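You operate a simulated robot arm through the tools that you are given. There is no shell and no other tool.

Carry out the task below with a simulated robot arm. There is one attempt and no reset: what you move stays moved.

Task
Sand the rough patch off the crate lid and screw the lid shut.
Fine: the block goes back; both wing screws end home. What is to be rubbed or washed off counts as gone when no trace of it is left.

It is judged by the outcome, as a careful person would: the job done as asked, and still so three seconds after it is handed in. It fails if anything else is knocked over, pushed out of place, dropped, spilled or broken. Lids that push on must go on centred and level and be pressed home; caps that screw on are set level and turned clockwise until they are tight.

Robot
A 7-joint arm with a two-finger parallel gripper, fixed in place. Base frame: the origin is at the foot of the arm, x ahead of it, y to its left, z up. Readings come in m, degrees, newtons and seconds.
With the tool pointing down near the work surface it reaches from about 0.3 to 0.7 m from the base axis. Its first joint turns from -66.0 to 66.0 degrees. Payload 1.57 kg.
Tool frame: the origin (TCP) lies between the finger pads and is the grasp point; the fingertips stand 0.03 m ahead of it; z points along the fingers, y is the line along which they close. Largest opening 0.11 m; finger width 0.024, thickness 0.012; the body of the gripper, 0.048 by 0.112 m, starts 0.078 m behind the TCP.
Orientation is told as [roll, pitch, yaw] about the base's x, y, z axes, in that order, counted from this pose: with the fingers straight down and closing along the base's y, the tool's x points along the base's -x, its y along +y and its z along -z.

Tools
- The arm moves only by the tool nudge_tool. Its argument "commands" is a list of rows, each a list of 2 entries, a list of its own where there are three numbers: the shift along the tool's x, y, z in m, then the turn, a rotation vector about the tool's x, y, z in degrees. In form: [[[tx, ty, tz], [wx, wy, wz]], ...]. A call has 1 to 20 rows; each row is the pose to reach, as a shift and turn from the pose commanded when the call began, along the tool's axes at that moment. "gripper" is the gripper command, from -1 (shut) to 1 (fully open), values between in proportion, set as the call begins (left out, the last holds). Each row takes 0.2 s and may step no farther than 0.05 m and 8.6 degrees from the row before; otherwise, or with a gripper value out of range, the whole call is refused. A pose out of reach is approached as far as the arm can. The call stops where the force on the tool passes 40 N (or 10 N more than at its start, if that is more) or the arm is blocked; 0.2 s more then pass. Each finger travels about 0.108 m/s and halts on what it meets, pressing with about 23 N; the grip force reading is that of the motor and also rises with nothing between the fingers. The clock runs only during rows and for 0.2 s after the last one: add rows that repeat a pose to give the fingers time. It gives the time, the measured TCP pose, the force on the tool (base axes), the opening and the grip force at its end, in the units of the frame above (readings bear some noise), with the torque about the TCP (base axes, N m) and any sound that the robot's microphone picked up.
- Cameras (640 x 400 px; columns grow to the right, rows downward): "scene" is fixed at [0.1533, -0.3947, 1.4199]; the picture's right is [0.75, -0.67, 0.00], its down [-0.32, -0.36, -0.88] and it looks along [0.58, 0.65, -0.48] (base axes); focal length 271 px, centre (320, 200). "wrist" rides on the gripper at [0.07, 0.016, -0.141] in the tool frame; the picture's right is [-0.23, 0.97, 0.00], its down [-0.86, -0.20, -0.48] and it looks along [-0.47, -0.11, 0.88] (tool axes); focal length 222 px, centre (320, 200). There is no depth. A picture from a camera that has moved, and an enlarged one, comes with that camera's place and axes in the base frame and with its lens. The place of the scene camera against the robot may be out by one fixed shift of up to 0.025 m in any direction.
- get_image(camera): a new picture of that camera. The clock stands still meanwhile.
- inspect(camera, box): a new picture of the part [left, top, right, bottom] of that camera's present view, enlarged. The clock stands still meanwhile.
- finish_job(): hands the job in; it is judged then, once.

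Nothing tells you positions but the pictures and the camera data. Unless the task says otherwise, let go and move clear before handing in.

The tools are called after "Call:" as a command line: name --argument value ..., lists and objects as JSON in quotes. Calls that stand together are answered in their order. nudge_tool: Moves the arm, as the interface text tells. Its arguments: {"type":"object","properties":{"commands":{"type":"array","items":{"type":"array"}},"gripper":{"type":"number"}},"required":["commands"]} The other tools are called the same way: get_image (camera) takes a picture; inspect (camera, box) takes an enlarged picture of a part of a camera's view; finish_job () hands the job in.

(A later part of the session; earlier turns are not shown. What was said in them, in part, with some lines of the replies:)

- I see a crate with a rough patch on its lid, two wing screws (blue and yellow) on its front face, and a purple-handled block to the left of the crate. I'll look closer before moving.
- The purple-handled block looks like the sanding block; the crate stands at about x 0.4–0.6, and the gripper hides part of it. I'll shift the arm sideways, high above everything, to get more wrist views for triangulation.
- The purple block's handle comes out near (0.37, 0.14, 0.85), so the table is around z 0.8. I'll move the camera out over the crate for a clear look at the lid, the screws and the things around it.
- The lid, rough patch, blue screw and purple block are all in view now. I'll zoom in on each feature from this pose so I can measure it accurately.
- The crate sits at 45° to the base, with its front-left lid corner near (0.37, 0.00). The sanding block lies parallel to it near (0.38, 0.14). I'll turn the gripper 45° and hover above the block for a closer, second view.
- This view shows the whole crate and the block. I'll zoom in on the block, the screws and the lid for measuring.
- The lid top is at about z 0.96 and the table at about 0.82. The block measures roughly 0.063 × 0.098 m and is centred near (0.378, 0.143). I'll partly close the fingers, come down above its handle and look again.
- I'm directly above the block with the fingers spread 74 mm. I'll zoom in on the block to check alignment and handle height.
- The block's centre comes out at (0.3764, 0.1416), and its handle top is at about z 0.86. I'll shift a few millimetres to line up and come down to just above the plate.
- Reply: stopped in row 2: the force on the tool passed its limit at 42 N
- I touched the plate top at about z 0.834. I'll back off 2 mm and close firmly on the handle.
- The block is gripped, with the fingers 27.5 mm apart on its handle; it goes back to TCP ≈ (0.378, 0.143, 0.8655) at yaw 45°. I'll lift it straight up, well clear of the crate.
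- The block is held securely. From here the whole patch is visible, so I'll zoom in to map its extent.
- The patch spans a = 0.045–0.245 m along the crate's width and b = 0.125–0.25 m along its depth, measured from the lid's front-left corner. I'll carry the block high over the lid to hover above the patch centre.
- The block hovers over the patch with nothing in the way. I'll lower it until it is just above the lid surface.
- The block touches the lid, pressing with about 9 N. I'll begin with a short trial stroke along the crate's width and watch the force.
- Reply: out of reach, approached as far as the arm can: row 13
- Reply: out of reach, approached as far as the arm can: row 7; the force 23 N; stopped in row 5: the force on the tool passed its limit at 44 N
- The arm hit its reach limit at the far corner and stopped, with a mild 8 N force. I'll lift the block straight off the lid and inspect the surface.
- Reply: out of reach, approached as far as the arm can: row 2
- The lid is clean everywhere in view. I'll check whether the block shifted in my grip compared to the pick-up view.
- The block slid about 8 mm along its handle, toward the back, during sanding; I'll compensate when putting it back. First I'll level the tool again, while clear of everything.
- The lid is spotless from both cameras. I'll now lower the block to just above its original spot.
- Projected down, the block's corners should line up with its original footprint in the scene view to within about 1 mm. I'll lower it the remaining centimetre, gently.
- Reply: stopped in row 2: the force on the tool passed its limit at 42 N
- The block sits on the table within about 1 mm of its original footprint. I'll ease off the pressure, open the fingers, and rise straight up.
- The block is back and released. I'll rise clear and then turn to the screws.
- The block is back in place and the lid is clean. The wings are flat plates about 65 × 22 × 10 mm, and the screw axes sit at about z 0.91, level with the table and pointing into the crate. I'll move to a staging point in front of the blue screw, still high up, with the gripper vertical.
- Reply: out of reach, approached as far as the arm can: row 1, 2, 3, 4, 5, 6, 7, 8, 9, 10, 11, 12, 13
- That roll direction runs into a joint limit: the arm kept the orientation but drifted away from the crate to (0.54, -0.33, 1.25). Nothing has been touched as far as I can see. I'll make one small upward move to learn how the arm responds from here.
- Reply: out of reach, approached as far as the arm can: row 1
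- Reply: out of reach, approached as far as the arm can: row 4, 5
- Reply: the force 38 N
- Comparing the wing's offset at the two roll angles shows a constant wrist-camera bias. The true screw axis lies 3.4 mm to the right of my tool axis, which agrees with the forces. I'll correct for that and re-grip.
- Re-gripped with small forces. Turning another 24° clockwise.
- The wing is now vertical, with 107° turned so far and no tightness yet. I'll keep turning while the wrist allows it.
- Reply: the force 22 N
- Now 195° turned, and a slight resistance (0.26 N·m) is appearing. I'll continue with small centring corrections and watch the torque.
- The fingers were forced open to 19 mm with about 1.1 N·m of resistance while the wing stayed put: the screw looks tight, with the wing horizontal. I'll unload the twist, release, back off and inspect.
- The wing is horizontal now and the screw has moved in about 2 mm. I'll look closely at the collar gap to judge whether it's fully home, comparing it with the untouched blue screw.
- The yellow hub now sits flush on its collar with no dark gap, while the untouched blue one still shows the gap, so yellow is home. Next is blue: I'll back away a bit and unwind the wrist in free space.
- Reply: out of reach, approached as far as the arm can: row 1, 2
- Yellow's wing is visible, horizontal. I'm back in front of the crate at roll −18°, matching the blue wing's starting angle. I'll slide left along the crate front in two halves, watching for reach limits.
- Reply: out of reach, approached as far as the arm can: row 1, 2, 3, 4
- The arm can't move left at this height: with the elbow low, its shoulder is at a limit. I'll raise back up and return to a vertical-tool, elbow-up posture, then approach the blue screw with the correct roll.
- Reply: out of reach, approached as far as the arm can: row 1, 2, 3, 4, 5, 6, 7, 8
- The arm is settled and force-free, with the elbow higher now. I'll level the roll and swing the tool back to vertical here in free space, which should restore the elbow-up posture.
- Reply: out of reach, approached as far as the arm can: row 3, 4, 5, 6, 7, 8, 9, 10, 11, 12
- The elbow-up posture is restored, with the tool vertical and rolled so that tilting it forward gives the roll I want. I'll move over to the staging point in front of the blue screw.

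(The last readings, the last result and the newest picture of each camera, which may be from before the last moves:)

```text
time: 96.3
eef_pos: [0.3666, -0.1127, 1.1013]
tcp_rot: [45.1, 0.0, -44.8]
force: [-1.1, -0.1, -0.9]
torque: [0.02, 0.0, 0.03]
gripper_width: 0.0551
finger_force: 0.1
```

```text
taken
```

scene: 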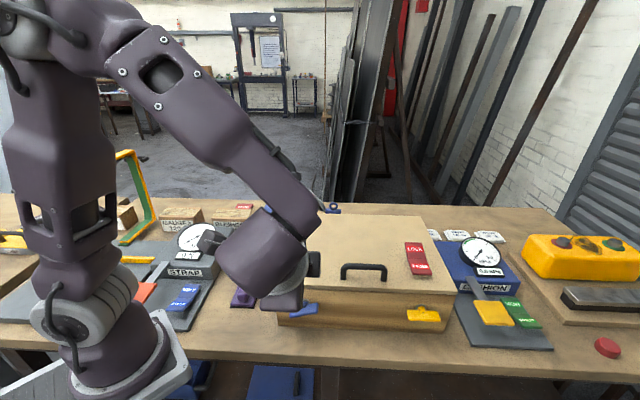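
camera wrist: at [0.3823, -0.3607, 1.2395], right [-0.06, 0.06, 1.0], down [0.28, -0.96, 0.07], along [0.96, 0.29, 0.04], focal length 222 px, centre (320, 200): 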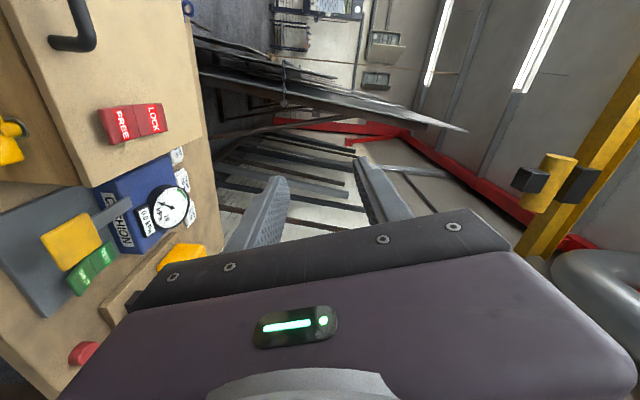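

Everything is tracking well at 45° of tilt. Continuing to horizontal.

Call:
nudge_tool --commands '[[[0, 0, 0], [-8, 0, 0]], [[0, 0, 0], [-16, 0, 0]], [[0, 0, 0], [-24, 0, 0]], [[0, 0, 0], [-32, 0, 0]], [[0, 0, 0], [-40, 0, 0]], [[0, 0, 0], [-45, 0, 0]], [[0, 0, 0], [-45, 0, 0]]]' --gripper 0

Call:
get_image --camera "scene"

Call:
get_image --camera "wrist"

```text
time: 97.9
eef_pos: [0.3653, -0.1138, 1.1019]
tcp_rot: [90.1, 0.0, -44.8]
force: [-0.6, -0.7, 0.2]
torque: [0.01, 0.01, -0.02]
gripper_width: 0.0549
finger_force: 0.1
```

```text
taken
```

scene: 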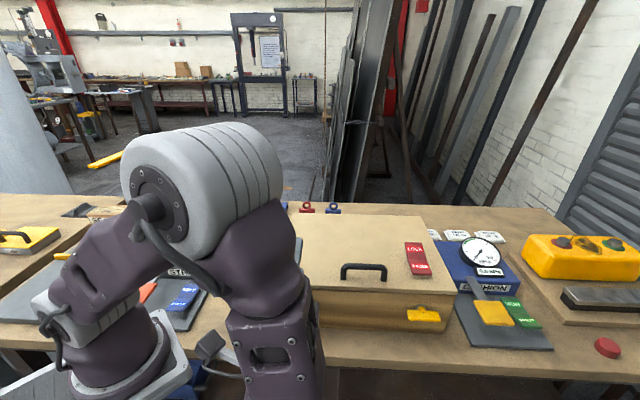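

```text
taken
camera wrist: at [0.2155, -0.1646, 1.1177], right [0.16, -0.16, 0.97], down [0.27, -0.94, -0.2], along [0.95, 0.29, -0.11], focal length 222 px, centre (320, 200)
```

wrist: 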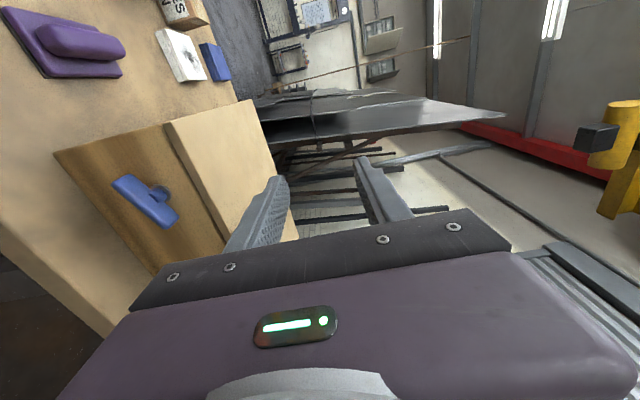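

Horizontal pose reached in front of the blue screw with roll 0. Now I'll go down to the screw's height in stages.

Call:
nudge_tool --commands '[[[0, -0.04, 0], [0, 0, 0]], [[0, -0.08, 0], [0, 0, 0]], [[0, -0.12, 0], [0, 0, 0]], [[0, -0.12, 0], [0, 0, 0]]]' --gripper 0

Call:
get_image --camera "scene"

Call:
get_image --camera "wrist"

```text
time: 98.9
eef_pos: [0.3658, -0.1135, 0.9804]
tcp_rot: [90.0, 0.0, -44.8]
force: [0.9, -0.5, -1.1]
torque: [-0.01, 0.02, -0.01]
gripper_width: 0.055
finger_force: 0.1
```

```text
taken
```

scene: 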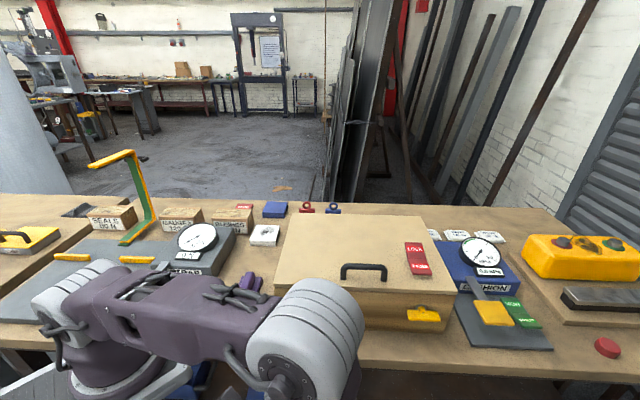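

```text
taken
camera wrist: at [0.2157, -0.166, 0.9976], right [0.16, -0.16, 0.97], down [0.27, -0.94, -0.2], along [0.95, 0.3, -0.11], focal length 222 px, centre (320, 200)
```

wrist: 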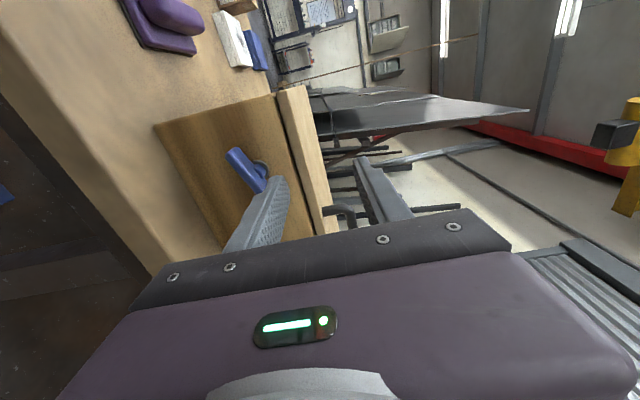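

Call:
nudge_tool --commands '[[[0, -0.035, 0], [0, 0, 0]], [[0, -0.07, 0], [0, 0, 0]], [[0, -0.07, 0], [0, 0, 0]]]' --gripper 0

Call:
get_image --camera "scene"

Call:
get_image --camera "wrist"

```text
time: 99.7
eef_pos: [0.3651, -0.1123, 0.9098]
tcp_rot: [90.0, 0.0, -44.8]
force: [-0.3, -0.4, -0.3]
torque: [-0.01, 0.02, -0.03]
gripper_width: 0.0552
finger_force: 0.1
```

```text
taken
```

scene: 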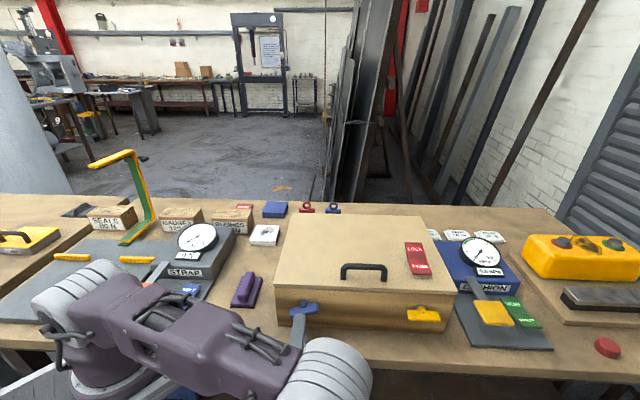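

```text
taken
camera wrist: at [0.2157, -0.1646, 0.9282], right [0.16, -0.16, 0.97], down [0.27, -0.94, -0.2], along [0.95, 0.29, -0.11], focal length 222 px, centre (320, 200)
```

wrist: 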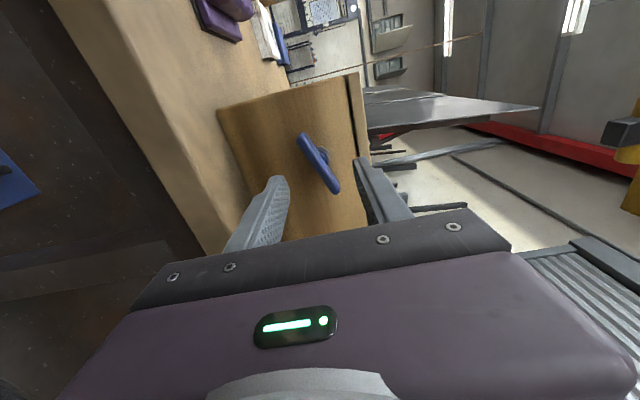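

At the screw height now, with the blue wing right in view. I'll roll −18° to match it and measure the centring.

Call:
nudge_tool --commands '[[[0, 0, 0], [0, 0, -6]], [[0, 0, 0], [0, 0, -12]], [[0, 0, 0], [0, 0, -18]], [[0, 0, 0], [0, 0, -18]]]' --gripper 0

Call:
inspect --camera "wrist" --box '[270, 110, 390, 210]'

Call:
inspect --camera "scene" --box '[270, 290, 350, 350]'

```text
time: 100.7
eef_pos: [0.3664, -0.113, 0.9118]
tcp_rot: [90.1, -18.1, -44.8]
force: [-0.5, 0.8, -0.4]
torque: [0.01, -0.01, 0.02]
gripper_width: 0.055
finger_force: 0.0
```

```text
4.00 times, centred on (330, 160) of wrist
camera zoom: at [0.2145, -0.1635, 0.9058], right [-0.06, 0.06, 1.0], down [0.28, -0.96, 0.08], along [0.96, 0.29, 0.04], focal length 888 px, centre (280, 360)
```

zoom: 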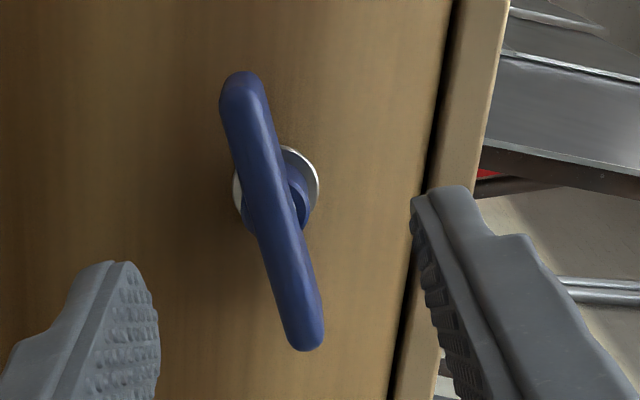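

```text
6.67 times, centred on (310, 320) of scene
camera zoom: at [0.1533, -0.3947, 1.4199], right [0.75, -0.67, 0.0], down [-0.32, -0.36, -0.88], along [0.58, 0.65, -0.48], focal length 1809 px, centre (387, -600)
```

zoom: 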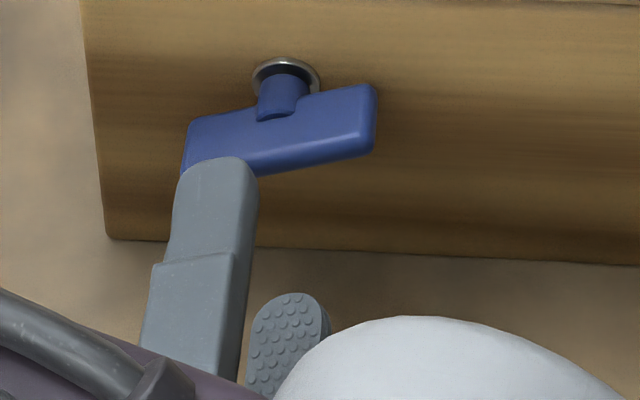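

Using the bias found on the yellow screw, the tool needs to move 2.3 and 2.6 mm to sit on the blue screw's axis. I'll correct that, advance over the wing and close.

Call:
nudge_tool --commands '[[[-0.0023, -0.0026, 0], [0, 0, 0]], [[-0.0023, -0.0026, 0.012], [0, 0, 0]], [[-0.0023, -0.0026, 0.025], [0, 0, 0]], [[-0.0023, -0.0026, 0.038], [0, 0, 0]], [[-0.0023, -0.0026, 0.038], [0, 0, 0]]]' --gripper 0

Call:
inspect --camera "scene" --box '[270, 290, 350, 350]'

Call:
nudge_tool --commands '[[[0, 0, 0], [0, 0, 0]], [[0, 0, 0], [0, 0, 0]], [[0, 0, 0], [0, 0, 0]]]' --gripper -1

Call:
inspect --camera "wrist" --box '[270, 110, 390, 230]'

```text
time: 101.9
eef_pos: [0.395, -0.0891, 0.9094]
tcp_rot: [90.0, -18.0, -44.8]
force: [-0.1, 0.0, -1.3]
torque: [0.0, -0.03, 0.02]
gripper_width: 0.0547
finger_force: 0.0
```

```text
6.67 times, centred on (310, 320) of scene
camera zoom: at [0.1533, -0.3947, 1.4199], right [0.75, -0.67, 0.0], down [-0.32, -0.36, -0.88], along [0.58, 0.65, -0.48], focal length 1809 px, centre (387, -600)
```

zoom: 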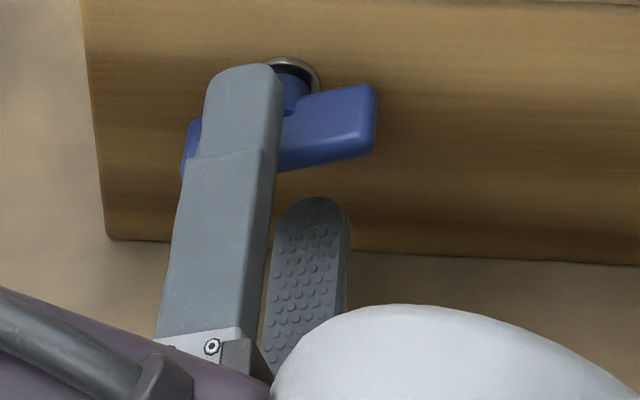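

```text
time: 102.7
eef_pos: [0.3948, -0.0888, 0.9094]
tcp_rot: [90.5, -18.0, -44.9]
force: [-6.8, 1.4, 32.6]
torque: [0.4, -0.39, 0.4]
gripper_width: 0.0094
finger_force: 28.2
```

```text
3.33 times, centred on (330, 170) of wrist
camera zoom: at [0.2434, -0.1388, 0.9038], right [-0.07, 0.05, 1.0], down [0.28, -0.96, 0.07], along [0.96, 0.29, 0.05], focal length 740 px, centre (287, 300)
```

zoom: 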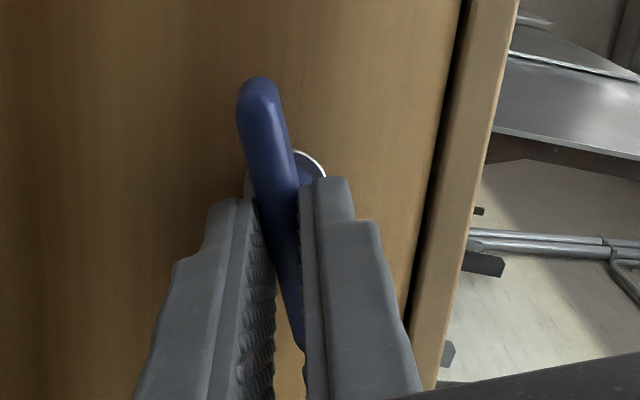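

After closing there's a 33 N upward push, so the screw axis is slightly above my tool axis. I'll ease the tool up in small steps until that relaxes.

Call:
nudge_tool --commands '[[[0, 0.0005, 0], [0, 0, 0]], [[0, 0.001, 0], [0, 0, 0]], [[0, 0.001, 0], [0, 0, 0]]]' --gripper -1

```text
time: 103.5
eef_pos: [0.395, -0.0879, 0.9101]
tcp_rot: [90.2, -17.9, -44.9]
force: [-3.5, -1.5, 23.4]
torque: [0.39, -0.39, -0.07]
gripper_width: 0.0095
finger_force: 27.5
```

Call:
nudge_tool --commands '[[[0, 0.0012, 0], [0, 0, 0]], [[0, 0.0024, 0], [0, 0, 0]], [[0, 0.0024, 0], [0, 0, 0]]]' --gripper -1

```text
time: 104.3
eef_pos: [0.3934, -0.0876, 0.9098]
tcp_rot: [89.7, -18.1, -44.8]
force: [-0.4, -9.9, -8.1]
torque: [0.07, -0.04, -0.78]
gripper_width: 0.0094
finger_force: 27.4
```

Call:
nudge_tool --commands '[[[0, -0.0006, -0.0003], [0, 0, 0]], [[0, -0.0006, -0.0003], [0, 0, 8]], [[0, -0.0006, -0.0003], [0, 0, 16]], [[0, -0.0006, -0.0003], [0, 0, 24]], [[0, -0.0006, -0.0003], [0, 0, 24]]]' --gripper -1

Call:
inspect --camera "scene" --box '[270, 290, 350, 350]'

```text
time: 105.5
eef_pos: [0.3946, -0.0874, 0.9101]
tcp_rot: [89.9, 6.2, -44.9]
force: [14.3, -7.2, -24.5]
torque: [-0.42, 0.32, -0.22]
gripper_width: 0.0095
finger_force: 27.7
```

```text
6.67 times, centred on (310, 320) of scene
camera zoom: at [0.154, -0.3949, 1.4198], right [0.75, -0.67, 0.0], down [-0.32, -0.36, -0.88], along [0.58, 0.65, -0.48], focal length 1809 px, centre (387, -600)
```

zoom: 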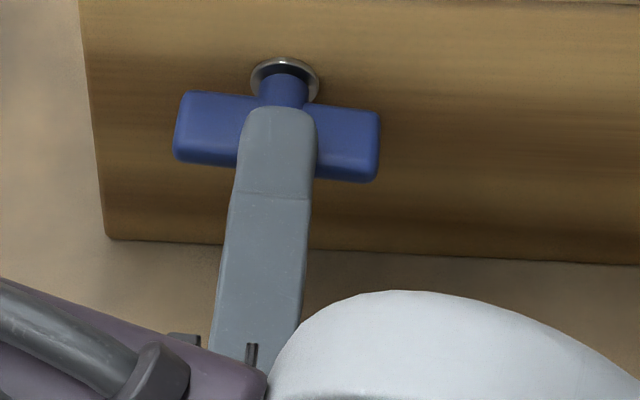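

The blue wing turns too, now at +6°. The forces show the axes slightly off (24 N downward, 15 N to the right), so I'll shift the tool in those directions to relax them before turning on.

Call:
nudge_tool --commands '[[[-0.0006, -0.0012, 0], [0, 0, 0]], [[-0.0012, -0.0022, 0.0002], [0, 0, 0]], [[-0.0012, -0.0022, 0.0002], [0, 0, 0]]]' --gripper -1

```text
time: 106.3
eef_pos: [0.3937, -0.0883, 0.9114]
tcp_rot: [90.2, 6.0, -44.7]
force: [-4.8, -12.3, -3.6]
torque: [-0.11, 0.15, -0.38]
gripper_width: 0.0092
finger_force: 28.4
```

Call:
nudge_tool --commands '[[[-0.0003, -0.0005, -0.0004], [0, 0, 4]], [[-0.0004, -0.0009, -0.0005], [0, 0, 8]], [[-0.0005, -0.0012, -0.0005], [0, 0, 12]], [[-0.0005, -0.0012, -0.0005], [0, 0, 12]]]' --gripper -1

```text
time: 107.3
eef_pos: [0.3942, -0.0877, 0.9098]
tcp_rot: [90.2, 18.0, -44.6]
force: [-4.8, -2.7, 14.3]
torque: [0.25, -0.25, 0.13]
gripper_width: 0.0097
finger_force: 28.2
```

Call:
nudge_tool --commands '[[[0.0003, 0.0008, 0], [0, 0, 0]], [[0.0004, 0.0012, 0], [0, 0, 8]], [[0.0004, 0.0012, 0], [0, 0, 16]], [[0.0004, 0.0012, 0], [0, 0, 24]], [[0.0004, 0.0012, 0], [0, 0, 24]]]' --gripper -1

Call:
inspect --camera "scene" --box '[270, 290, 350, 350]'

```text
time: 108.5
eef_pos: [0.3944, -0.0874, 0.9094]
tcp_rot: [89.9, 42.2, -44.8]
force: [5.6, 24.4, -6.3]
torque: [0.06, -0.03, 0.47]
gripper_width: 0.0092
finger_force: 27.6
```

```text
6.67 times, centred on (310, 320) of scene
camera zoom: at [0.1535, -0.3941, 1.4201], right [0.75, -0.67, 0.0], down [-0.32, -0.36, -0.88], along [0.58, 0.65, -0.48], focal length 1809 px, centre (387, -600)
```

zoom: 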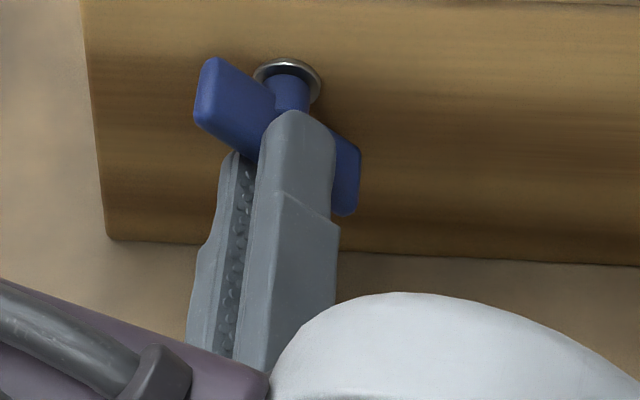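

Call:
nudge_tool --commands '[[[0.0004, -0.0007, 0.0006], [0, 0, 0]], [[0.0005, -0.001, 0.0009], [0, 0, 8]], [[0.0005, -0.001, 0.0011], [0, 0, 16]], [[0.0005, -0.001, 0.0012], [0, 0, 24]], [[0.0005, -0.001, 0.0012], [0, 0, 24]]]' --gripper -1

Call:
inspect --camera "scene" --box '[270, 290, 350, 350]'

```text
time: 109.7
eef_pos: [0.3943, -0.0874, 0.9101]
tcp_rot: [90.2, 66.0, -44.7]
force: [-10.7, -2.7, 7.0]
torque: [0.31, -0.19, 0.2]
gripper_width: 0.0094
finger_force: 28.1
```

```text
6.67 times, centred on (310, 320) of scene
camera zoom: at [0.1529, -0.3948, 1.42], right [0.75, -0.67, 0.0], down [-0.32, -0.36, -0.88], along [0.58, 0.65, -0.48], focal length 1809 px, centre (387, -600)
```

zoom: 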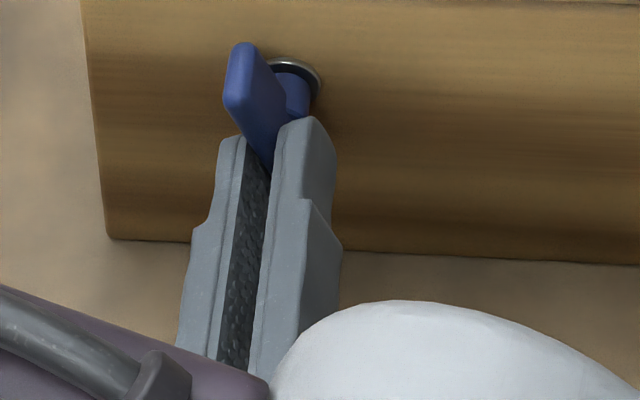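

The turning is going smoothly with moderate forces, at +66° now. Continuing clockwise.

Call:
nudge_tool --commands '[[[0.0003, -0.0004, -0.0002], [0, 0, 8]], [[0.0003, -0.0004, -0.0002], [0, 0, 16]], [[0.0003, -0.0004, -0.0001], [0, 0, 24]], [[0.0003, -0.0004, 0], [0, 0, 32]], [[0.0003, -0.0004, 0], [0, 0, 32]]]' --gripper -1

Call:
inspect --camera "scene" --box '[270, 290, 350, 350]'

```text
time: 110.9
eef_pos: [0.3943, -0.0866, 0.9088]
tcp_rot: [-90.4, 82.0, 134.7]
force: [-6.7, -6.8, 8.7]
torque: [0.35, -0.29, -0.04]
gripper_width: 0.0095
finger_force: 28.0
```

```text
6.67 times, centred on (310, 320) of scene
camera zoom: at [0.153, -0.3949, 1.4199], right [0.75, -0.67, 0.0], down [-0.32, -0.36, -0.88], along [0.58, 0.65, -0.48], focal length 1809 px, centre (387, -600)
```

zoom: 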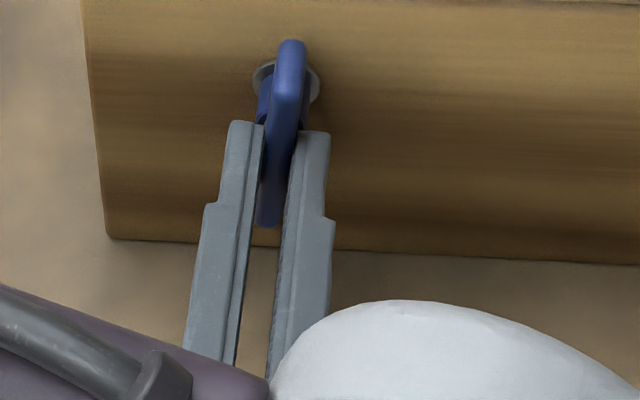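

Call:
nudge_tool --commands '[[[0.0003, 0, -0.0001], [0, 0, 8]], [[0.0004, 0, -0.0001], [0, 0, 16]], [[0.0004, 0, 0], [0, 0, 24]], [[0.0004, 0, 0.0001], [0, 0, 32]], [[0.0004, 0, 0.0001], [0, 0, 40]], [[0.0004, 0, 0.0001], [0, 0, 40]]]' --gripper -1

Call:
inspect --camera "scene" --box '[270, 290, 350, 350]'

```text
time: 112.3
eef_pos: [0.3936, -0.0858, 0.9091]
tcp_rot: [-90.0, 42.0, 135.4]
force: [-10.2, 0.1, 0.9]
torque: [0.17, -0.09, -0.12]
gripper_width: 0.0094
finger_force: 27.9
```

```text
6.67 times, centred on (310, 320) of scene
camera zoom: at [0.153, -0.3947, 1.42], right [0.75, -0.67, 0.0], down [-0.32, -0.36, -0.88], along [0.58, 0.65, -0.48], focal length 1809 px, centre (387, -600)
```

zoom: 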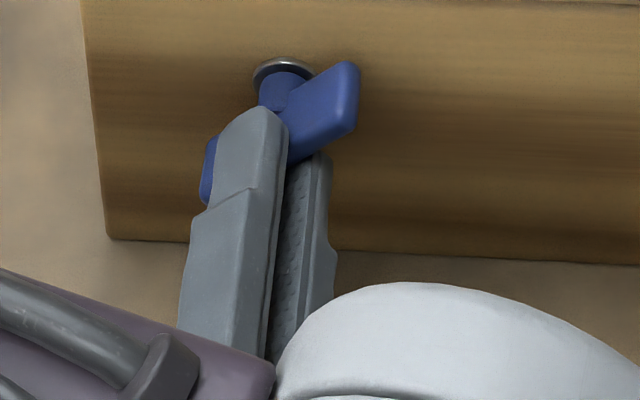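

Now at 138°. Another 32° should bring it close to the point where the yellow one got tight.

Call:
nudge_tool --commands '[[[0, 0, 0.0001], [0, 0, 8]], [[0, 0, 0.0002], [0, 0, 16]], [[0, 0, 0.0003], [0, 0, 24]], [[0, 0, 0.0004], [0, 0, 32]], [[0, 0, 0.0004], [0, 0, 32]]]' --gripper -1

Call:
inspect --camera "scene" --box '[270, 290, 350, 350]'

```text
time: 113.5
eef_pos: [0.393, -0.0864, 0.9104]
tcp_rot: [-90.1, 10.0, 135.2]
force: [-19.6, -11.2, 5.3]
torque: [0.06, -0.14, 0.11]
gripper_width: 0.0094
finger_force: 27.9
```

```text
6.67 times, centred on (310, 320) of scene
camera zoom: at [0.1527, -0.395, 1.4199], right [0.75, -0.67, 0.0], down [-0.32, -0.36, -0.88], along [0.58, 0.65, -0.48], focal length 1809 px, centre (387, -600)
```

zoom: 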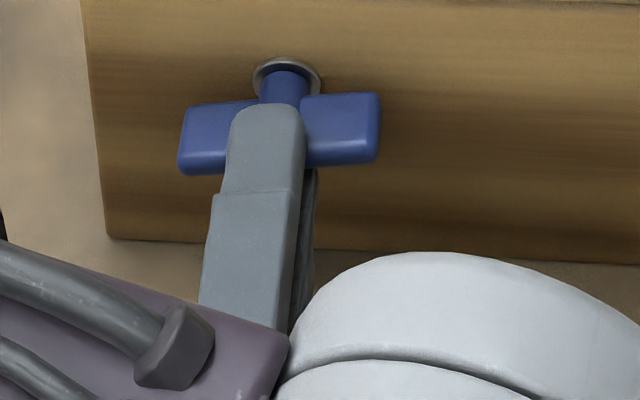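

Call:
nudge_tool --commands '[[[0, 0, -0.0005], [0, 0, 4]], [[0, 0, -0.0007], [0, 0, 10]], [[0, 0, -0.0007], [0, 0, 15]], [[0, 0, -0.0007], [0, 0, 15]]]' --gripper -1

Call:
inspect --camera "scene" --box '[270, 290, 350, 350]'

```text
time: 114.5
eef_pos: [0.3939, -0.0864, 0.9103]
tcp_rot: [-90.2, -5.1, 135.2]
force: [-3.9, -0.7, 8.3]
torque: [-0.53, -0.49, 0.1]
gripper_width: 0.0111
finger_force: 29.1
```

```text
6.67 times, centred on (310, 320) of scene
camera zoom: at [0.1531, -0.3947, 1.42], right [0.75, -0.67, 0.0], down [-0.32, -0.36, -0.88], along [0.58, 0.65, -0.48], focal length 1809 px, centre (387, -600)
```

zoom: 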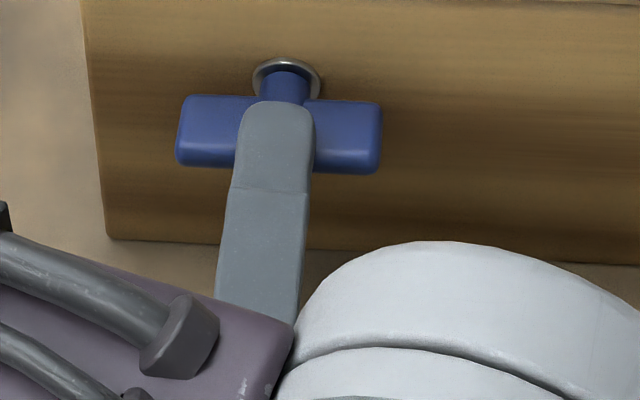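

Resistance has risen to 0.72 N·m and the wing has stopped at horizontal. I'll give it a final nudge of 10° to make sure it's tight, as with yellow.

Call:
nudge_tool --commands '[[[0, 0, 0], [0, 0, 5]], [[0, 0, 0], [0, 0, 11]], [[0, 0, 0], [0, 0, 11]]]' --gripper -1

Call:
inspect --camera "scene" --box '[270, 290, 350, 350]'

```text
time: 115.3
eef_pos: [0.3943, -0.086, 0.9088]
tcp_rot: [-90.1, -16.1, 135.3]
force: [8.1, 8.1, 11.8]
torque: [-0.63, -0.6, 0.2]
gripper_width: 0.0164
finger_force: 31.5
```

```text
6.67 times, centred on (310, 320) of scene
camera zoom: at [0.1534, -0.3944, 1.42], right [0.75, -0.67, 0.0], down [-0.32, -0.36, -0.88], along [0.58, 0.65, -0.48], focal length 1809 px, centre (387, -600)
```

zoom: 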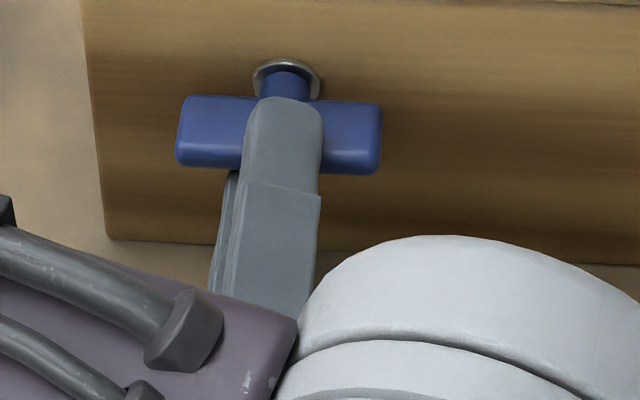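

The wing no longer moves while the fingers get forced open, so the blue screw is tight. I'll unwind the finger twist, release and back out.

Call:
nudge_tool --commands '[[[0, 0, 0], [0, 0, -6]], [[0, 0, 0], [0, 0, -12]], [[0, 0, 0], [0, 0, -12]]]' --gripper -1

Call:
nudge_tool --commands '[[[0, 0, 0], [0, 0, 0]], [[0, 0, 0], [0, 0, 0]], [[0, 0, 0], [0, 0, 0]]]' --gripper 0

Call:
nudge_tool --commands '[[[0, 0, -0.012], [0, 0, 0]], [[0, 0, -0.025], [0, 0, 0]], [[0, 0, -0.038], [0, 0, 0]], [[0, 0, -0.038], [0, 0, 0]]]' --gripper 0

Call:
inspect --camera "scene" --box '[290, 293, 320, 313]'

Call:
inspect --camera "scene" --box '[410, 300, 440, 320]'

Call:
inspect --camera "wrist" --box '[305, 135, 350, 165]'

```text
time: 116.1
eef_pos: [0.3949, -0.0859, 0.9102]
tcp_rot: [-90.1, -3.8, 135.2]
force: [8.1, 0.3, 13.6]
torque: [-0.41, -0.55, -0.27]
gripper_width: 0.0107
finger_force: 28.7
```

```text
time: 116.9
eef_pos: [0.394, -0.0865, 0.9097]
tcp_rot: [-90.0, -4.1, 135.2]
force: [0.2, -0.1, 0.4]
torque: [0.0, 0.01, 0.08]
gripper_width: 0.0548
finger_force: 0.0
```

```text
time: 117.9
eef_pos: [0.3663, -0.1148, 0.9092]
tcp_rot: [-90.0, -4.0, 135.2]
force: [0.1, -0.8, -0.7]
torque: [0.01, 0.0, -0.01]
gripper_width: 0.0552
finger_force: 0.1
```

```text
16.00 times, centred on (305, 303) of scene
camera zoom: at [0.1533, -0.3947, 1.4199], right [0.75, -0.67, 0.0], down [-0.32, -0.36, -0.88], along [0.58, 0.65, -0.48], focal length 4341 px, centre (560, -1448)
```

zoom: 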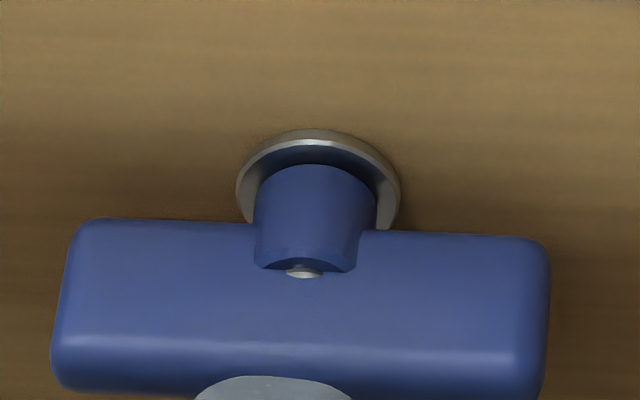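

```text
16.00 times, centred on (425, 310) of scene
camera zoom: at [0.1533, -0.3947, 1.4199], right [0.75, -0.67, 0.0], down [-0.32, -0.36, -0.88], along [0.58, 0.65, -0.48], focal length 4341 px, centre (-1360, -1560)
```

zoom: 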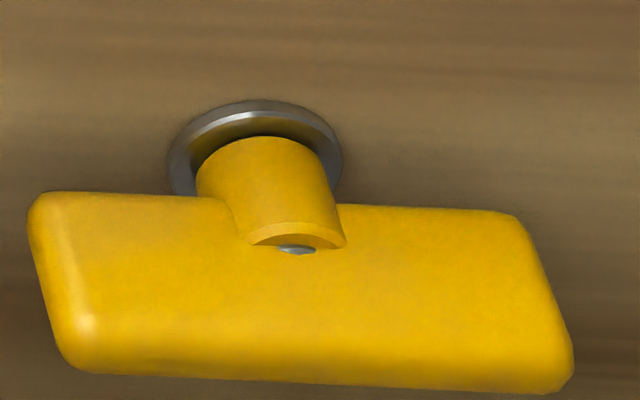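

```text
13.33 times, centred on (328, 150) of wrist
camera zoom: at [0.3152, -0.2636, 0.8893], right [-0.21, 0.21, -0.96], down [-0.93, 0.25, 0.26], along [0.29, 0.95, 0.14], focal length 2962 px, centre (220, 867)
```

zoom: 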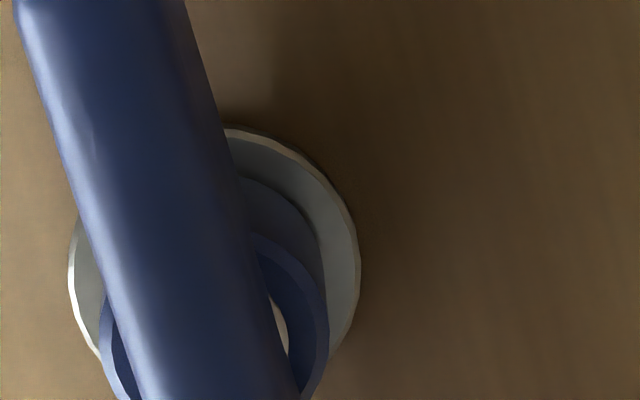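

Both wings are horizontal and seated. I'll unwind the wrist here in front of the crate, then raise and swing back to vertical for a final check from the same viewpoint as before.

Call:
nudge_tool --commands '[[[0, 0, -0.01], [0, 0, -8.4]], [[0, 0, -0.015], [0, 0, -16.8]], [[0, 0, -0.015], [0, 0, -25.2]], [[0, 0, -0.015], [0, 0, -33.6]], [[0, 0, -0.015], [0, 0, -42]], [[0, 0, -0.015], [0, 0, -50.4]], [[0, 0, -0.015], [0, 0, -58.8]], [[0, 0, -0.015], [0, 0, -67.2]], [[0, 0, -0.015], [0, 0, -75.6]], [[0, 0, -0.015], [0, 0, -84]], [[0, 0, -0.015], [0, 0, -92.4]], [[0, 0, -0.015], [0, 0, -92.4]]]' --gripper 0

Call:
nudge_tool --commands '[[[0, 0, 0], [0, 0, -8.4]], [[0, 0, 0], [0, 0, -16.8]], [[0, 0, 0], [0, 0, -25.2]], [[0, 0, 0], [0, 0, -33.6]], [[0, 0, 0], [0, 0, -42]], [[0, 0, 0], [0, 0, -50.4]], [[0, 0, 0], [0, 0, -58.8]], [[0, 0, 0], [0, 0, -67.2]], [[0, 0, 0], [0, 0, -75.6]], [[0, 0, 0], [0, 0, -84]], [[0, 0, 0], [0, 0, -91.6]], [[0, 0, 0], [0, 0, -91.6]]]' --gripper 0

Call:
get_image --camera "scene"

Call:
get_image --camera "wrist"

```text
time: 120.5
eef_pos: [0.3574, -0.1242, 0.9098]
tcp_rot: [-91.5, 88.5, 133.7]
force: [0.2, -0.1, -0.3]
torque: [-0.01, -0.01, -0.02]
gripper_width: 0.0549
finger_force: 0.0
```

```text
time: 123.1
eef_pos: [0.3566, -0.1252, 0.9095]
tcp_rot: [90.1, -0.1, -44.8]
force: [0.1, -0.4, 0.6]
torque: [-0.01, -0.03, 0.01]
gripper_width: 0.0549
finger_force: 0.1
```

```text
taken
```

scene: 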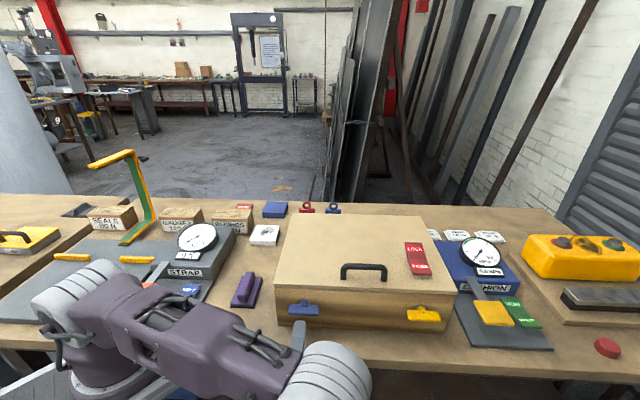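

```text
taken
camera wrist: at [0.2067, -0.1765, 0.9262], right [0.16, -0.16, 0.97], down [0.27, -0.94, -0.2], along [0.95, 0.29, -0.11], focal length 222 px, centre (320, 200)
```

wrist: 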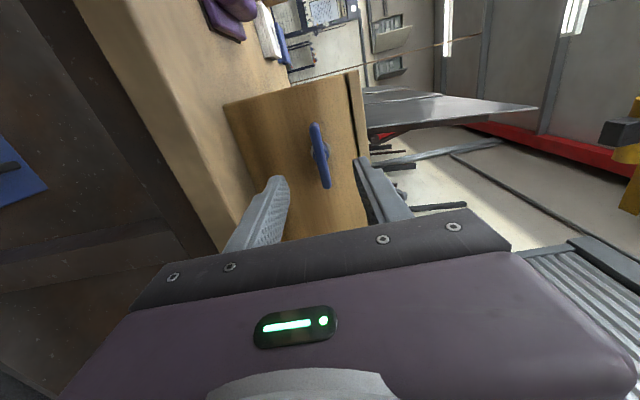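

Wrist unwound to roll 0. Raising up along the same path I came down.

Call:
nudge_tool --commands '[[[0, 0.04, 0], [0, 0, 0]], [[0, 0.08, 0], [0, 0, 0]], [[0, 0.12, 0], [0, 0, 0]], [[0, 0.16, 0], [0, 0, 0]], [[0, 0.19, 0], [0, 0, 0]], [[0, 0.19, 0], [0, 0, 0]]]' --gripper 0

Call:
nudge_tool --commands '[[[0, 0, 0], [8, 0, 0]], [[0, 0, 0], [16, 0, 0]], [[0, 0, 0], [24, 0, 0]], [[0, 0, 0], [32, 0, 0]], [[0, 0, 0], [40, 0, 0]], [[0, 0, 0], [48, 0, 0]], [[0, 0, 0], [56, 0, 0]], [[0, 0, 0], [64, 0, 0]], [[0, 0, 0], [72, 0, 0]], [[0, 0, 0], [80, 0, 0]], [[0, 0, 0], [88, 0, 0]], [[0, 0, 0], [90, 0, 0]], [[0, 0, 0], [90, 0, 0]]]' --gripper 0

Call:
get_image --camera "scene"

Call:
get_image --camera "wrist"

```text
time: 124.5
eef_pos: [0.3555, -0.1234, 1.1002]
tcp_rot: [90.0, -0.1, -44.8]
force: [0.5, -0.6, 0.7]
torque: [0.03, 0.01, 0.02]
gripper_width: 0.055
finger_force: 0.0
```

```text
time: 127.3
eef_pos: [0.357, -0.1253, 1.0988]
tcp_rot: [0.0, 0.0, -44.7]
force: [-0.4, 0.1, -0.5]
torque: [0.01, -0.01, 0.0]
gripper_width: 0.0549
finger_force: 0.0
```

```text
taken
```

scene: 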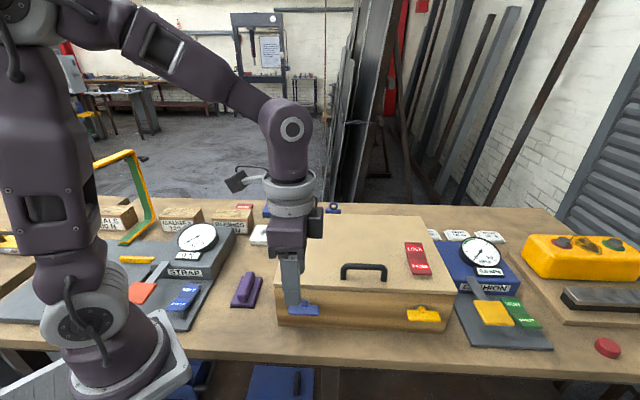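

```text
taken
camera wrist: at [0.3179, -0.0641, 1.2414], right [0.85, 0.53, 0.0], down [0.47, -0.74, 0.48], along [0.25, -0.41, -0.88], focal length 222 px, centre (320, 200)
```

wrist: 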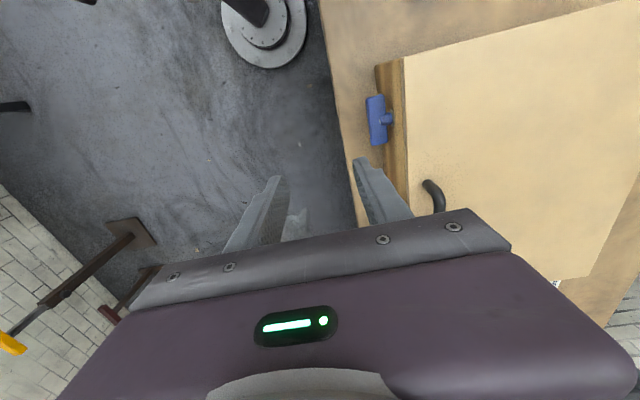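

Back to vertical, elbow up. I'll turn the tool to +45° to repeat the earlier viewing pose and compare the collar gaps.

Call:
nudge_tool --commands '[[[0, 0, 0], [0, 0, -8.2]], [[0, 0, 0], [0, 0, -16.4]], [[0, 0, 0], [0, 0, -24.6]], [[0, 0, 0], [0, 0, -32.8]], [[0, 0, 0], [0, 0, -41]], [[0, 0, 0], [0, 0, -49.2]], [[0, 0, 0], [0, 0, -57.4]], [[0, 0, 0], [0, 0, -65.6]], [[0, 0, 0], [0, 0, -73.8]], [[0, 0, 0], [0, 0, -82]], [[0, 0.015, 0], [0, 0, -90]], [[0, 0.015, 0], [0, 0, -90]]]' --gripper 0

Call:
get_image --camera "wrist"

Call:
inspect --camera "wrist" --box '[290, 150, 370, 200]'

Call:
inspect --camera "wrist" --box '[140, 180, 220, 230]'

```text
time: 129.9
eef_pos: [0.3674, -0.1133, 1.099]
tcp_rot: [0.0, 0.0, 45.4]
force: [0.2, -0.4, 0.5]
torque: [0.02, -0.01, 0.01]
gripper_width: 0.0551
finger_force: 0.0
```

```text
taken
camera wrist: at [0.3057, -0.1517, 1.2417], right [-0.53, 0.85, 0.0], down [0.74, 0.47, 0.48], along [0.41, 0.26, -0.88], focal length 222 px, centre (320, 200)
```

wrist: 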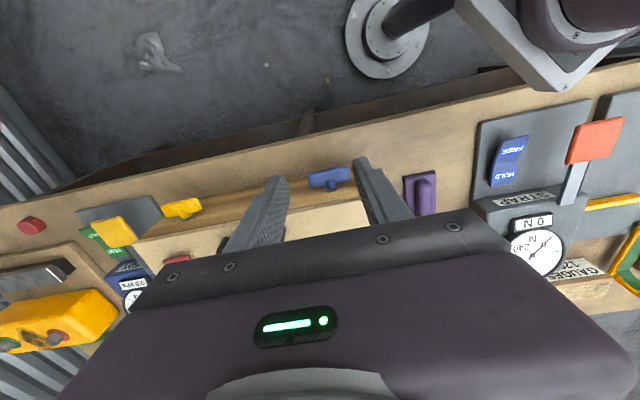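

```text
8.00 times, centred on (330, 175) of wrist
camera zoom: at [0.3057, -0.1517, 1.2417], right [-0.53, 0.85, 0.0], down [0.74, 0.47, 0.48], along [0.41, 0.26, -0.88], focal length 1777 px, centre (240, 400)
```

zoom: 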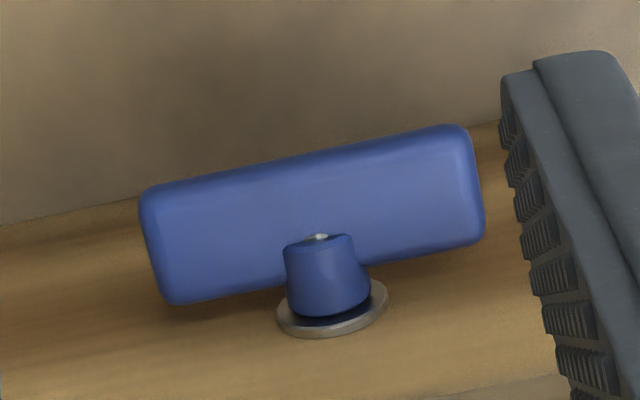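

```text
8.00 times, centred on (180, 205) of wrist
camera zoom: at [0.3057, -0.1517, 1.2417], right [-0.53, 0.85, 0.0], down [0.74, 0.47, 0.48], along [0.41, 0.26, -0.88], focal length 1777 px, centre (1440, 160)
```

zoom: 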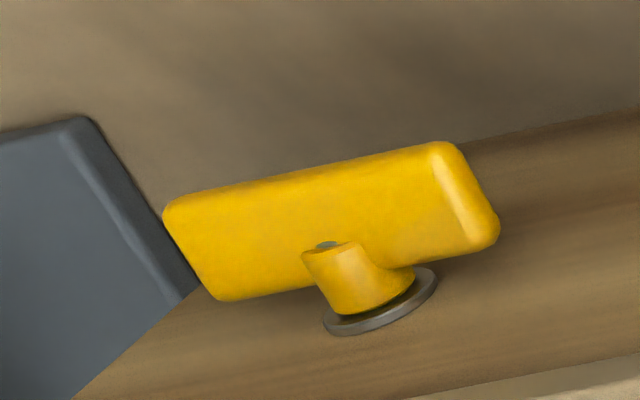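

Yellow is flush. Blue looks nearly so, but there's a dark crescent at its collar; I'll zoom in further on both to compare.

Call:
inspect --camera "wrist" --box '[320, 175, 344, 195]'

Call:
inspect --camera "wrist" --box '[176, 205, 200, 225]'

Call:
inspect --camera "scene" --box '[280, 290, 340, 330]'

Call:
inspect --camera "scene" --box '[395, 295, 455, 335]'

```text
16.00 times, centred on (332, 185) of wrist
camera zoom: at [0.3057, -0.1517, 1.2417], right [-0.53, 0.85, 0.0], down [0.74, 0.47, 0.48], along [0.41, 0.26, -0.88], focal length 3554 px, centre (128, 440)
```

zoom: 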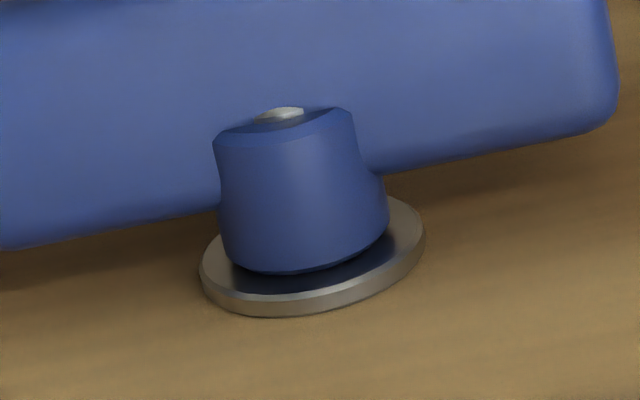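

```text
16.00 times, centred on (188, 215) of wrist
camera zoom: at [0.3057, -0.1517, 1.2417], right [-0.53, 0.85, 0.0], down [0.74, 0.47, 0.48], along [0.41, 0.26, -0.88], focal length 3554 px, centre (2432, -40)
```

zoom: 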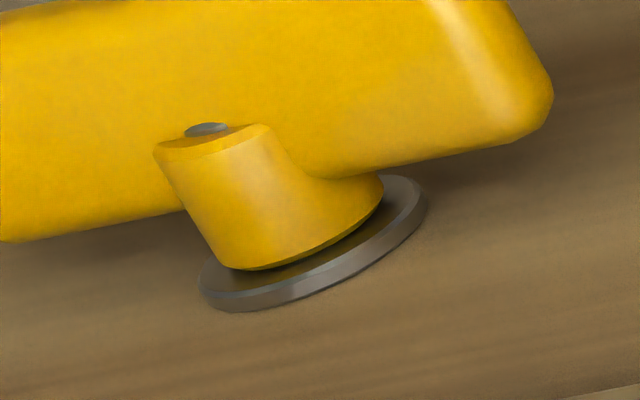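

```text
10.00 times, centred on (310, 310) of scene
camera zoom: at [0.1533, -0.3947, 1.4199], right [0.75, -0.67, 0.0], down [-0.32, -0.36, -0.88], along [0.58, 0.65, -0.48], focal length 2713 px, centre (420, -900)
```

zoom: 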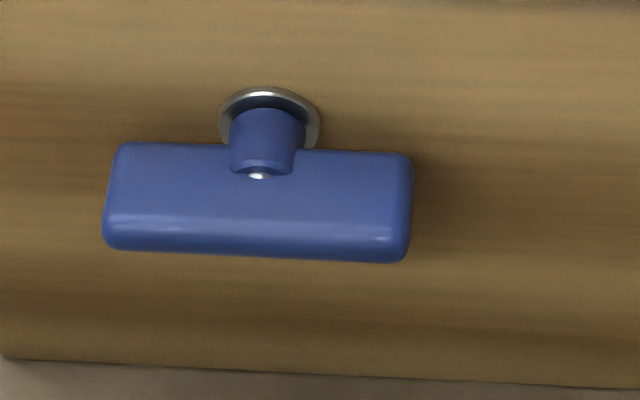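

```text
10.00 times, centred on (425, 315) of scene
camera zoom: at [0.1533, -0.3947, 1.4199], right [0.75, -0.67, 0.0], down [-0.32, -0.36, -0.88], along [0.58, 0.65, -0.48], focal length 2713 px, centre (-730, -950)
```

zoom: 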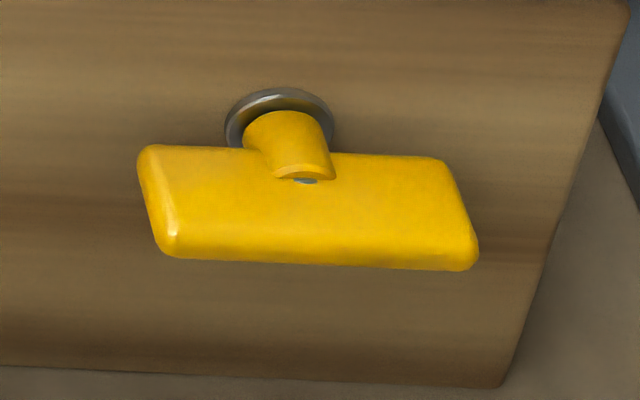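

Both hubs sit on their collars in the same way, and both wings are parallel to the crate edges: both are home. Finally I'll look closely over the lid for any leftover trace and check the surroundings.

Call:
nudge_tool --commands '[[[0, 0, -0.045], [0, 0, 0]], [[0, 0, -0.09], [0, 0, 0]], [[-0.03, -0.012, -0.12], [0, 0, 0]], [[-0.07, -0.025, -0.12], [0, 0, 0]], [[-0.11, -0.04, -0.12], [0, 0, 0]], [[-0.15, -0.055, -0.12], [0, 0, 0]], [[-0.17, -0.07, -0.12], [0, 0, 0]], [[-0.17, -0.07, -0.12], [0, 0, 0]]]' --gripper 0

Call:
get_image --camera "wrist"

Call:
inspect --camera "wrist" --box '[180, 60, 420, 210]'

Call:
get_image --camera "scene"

```text
time: 131.7
eef_pos: [0.5375, -0.0435, 1.2191]
tcp_rot: [0.0, 0.0, 45.1]
force: [-0.2, 0.7, 0.4]
torque: [0.01, 0.0, -0.01]
gripper_width: 0.055
finger_force: 0.0
```

```text
taken
camera wrist: at [0.4762, -0.082, 1.3613], right [-0.53, 0.85, 0.0], down [0.74, 0.47, 0.48], along [0.41, 0.25, -0.88], focal length 222 px, centre (320, 200)
```

wrist: 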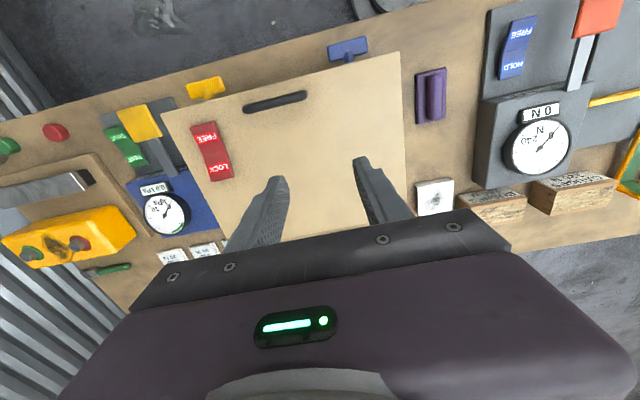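

```text
2.67 times, centred on (300, 135) of wrist
camera zoom: at [0.4762, -0.082, 1.3613], right [-0.53, 0.85, 0.0], down [0.74, 0.47, 0.48], along [0.41, 0.25, -0.88], focal length 592 px, centre (373, 373)
```

zoom: 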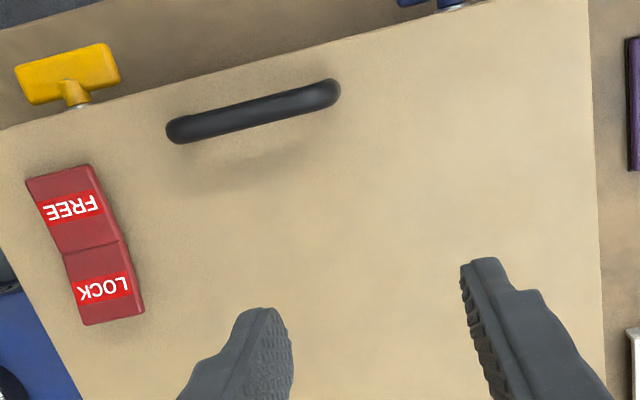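

```text
taken
```

scene: 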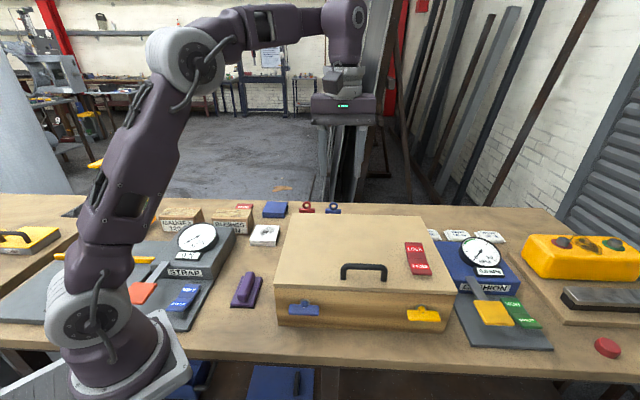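

Call:
inspect --camera "scene" --box '[300, 215, 350, 246]'

Call:
inspect --camera "scene" --box '[340, 215, 390, 246]'

Call:
inspect --camera "wrist" --box '[270, 140, 370, 240]'

Call:
inspect --camera "scene" --box '[210, 255, 290, 315]'

```text
12.80 times, centred on (325, 230) of scene
camera zoom: at [0.1533, -0.3947, 1.4199], right [0.75, -0.67, 0.0], down [-0.32, -0.36, -0.88], along [0.58, 0.65, -0.48], focal length 3472 px, centre (256, -190)
```

zoom: 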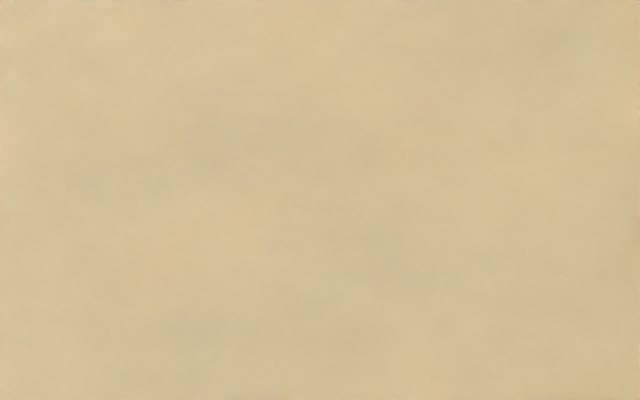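

```text
12.80 times, centred on (365, 230) of scene
camera zoom: at [0.1533, -0.3947, 1.4199], right [0.75, -0.67, 0.0], down [-0.32, -0.36, -0.88], along [0.58, 0.65, -0.48], focal length 3472 px, centre (-256, -190)
```

zoom: 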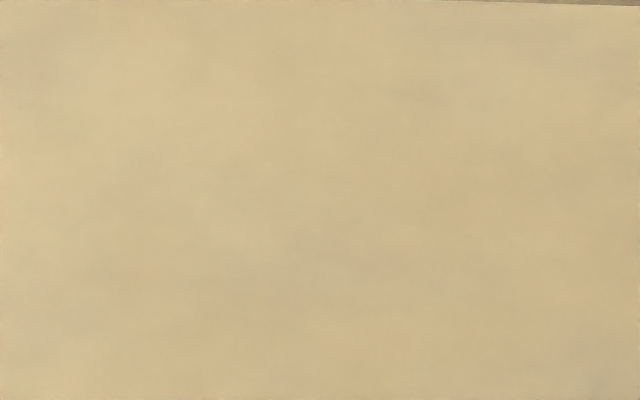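

```text
4.00 times, centred on (320, 190) of wrist
camera zoom: at [0.4762, -0.082, 1.3613], right [-0.53, 0.85, 0.0], down [0.74, 0.47, 0.48], along [0.41, 0.25, -0.88], focal length 888 px, centre (320, 240)
```

zoom: 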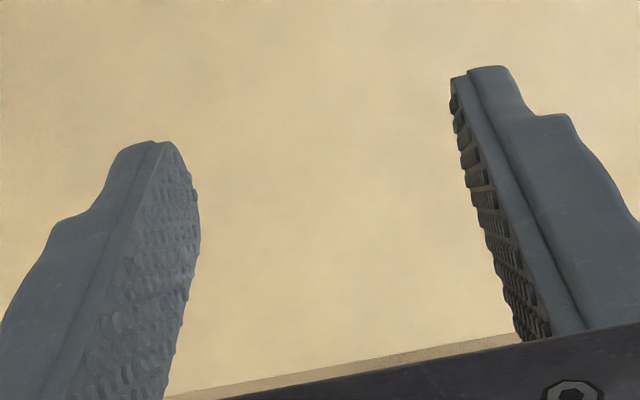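

```text
6.67 times, centred on (250, 285) of scene
camera zoom: at [0.1533, -0.3947, 1.4199], right [0.75, -0.67, 0.0], down [-0.32, -0.36, -0.88], along [0.58, 0.65, -0.48], focal length 1809 px, centre (787, -367)
```

zoom: 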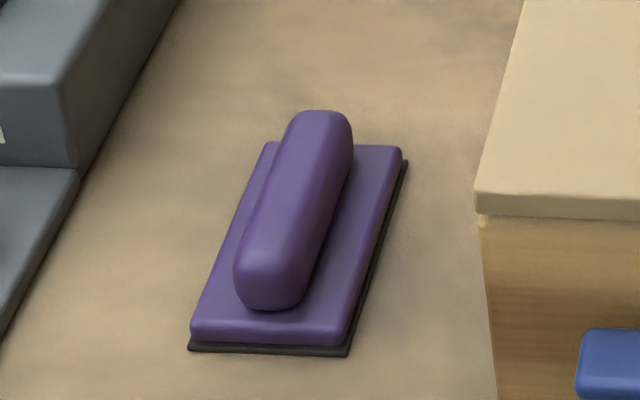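

The lid shows no trace of the patch at high magnification. The sanding block is back on its original spot, both wing screws are tight and horizontal, and everything else is where it was. The gripper is empty and well clear, so I'm handing in.

Call:
finish_job

```text
The job is handed in.
```

I sanded the rough patch off the lid and screwed both wing screws home, and the job is handed in. I haven't seen the judge's verdict.

- **Patch:** no trace of it is left on the lid at high magnification, from either camera.
- **Sanding block:** it is back within about 1 mm of where it started. It had slid about 8 mm along its handle in the grip while sanding, and I allowed for that when putting it back.
- **Wing screws:** I turned each about 200° clockwise until it stopped against roughly 1 N·m of resistance. Both hubs now sit flush on their collars, and both wings are horizontal.
- **Surroundings:** in the final pictures nothing else on the bench has moved. I left the LOCK/FREE switch on the lid alone, since it wasn't part of the job.

While I was setting up for the screws, one wrist turn went past the arm's reach and it drifted away from the crate. The cameras and force readings showed no contact.
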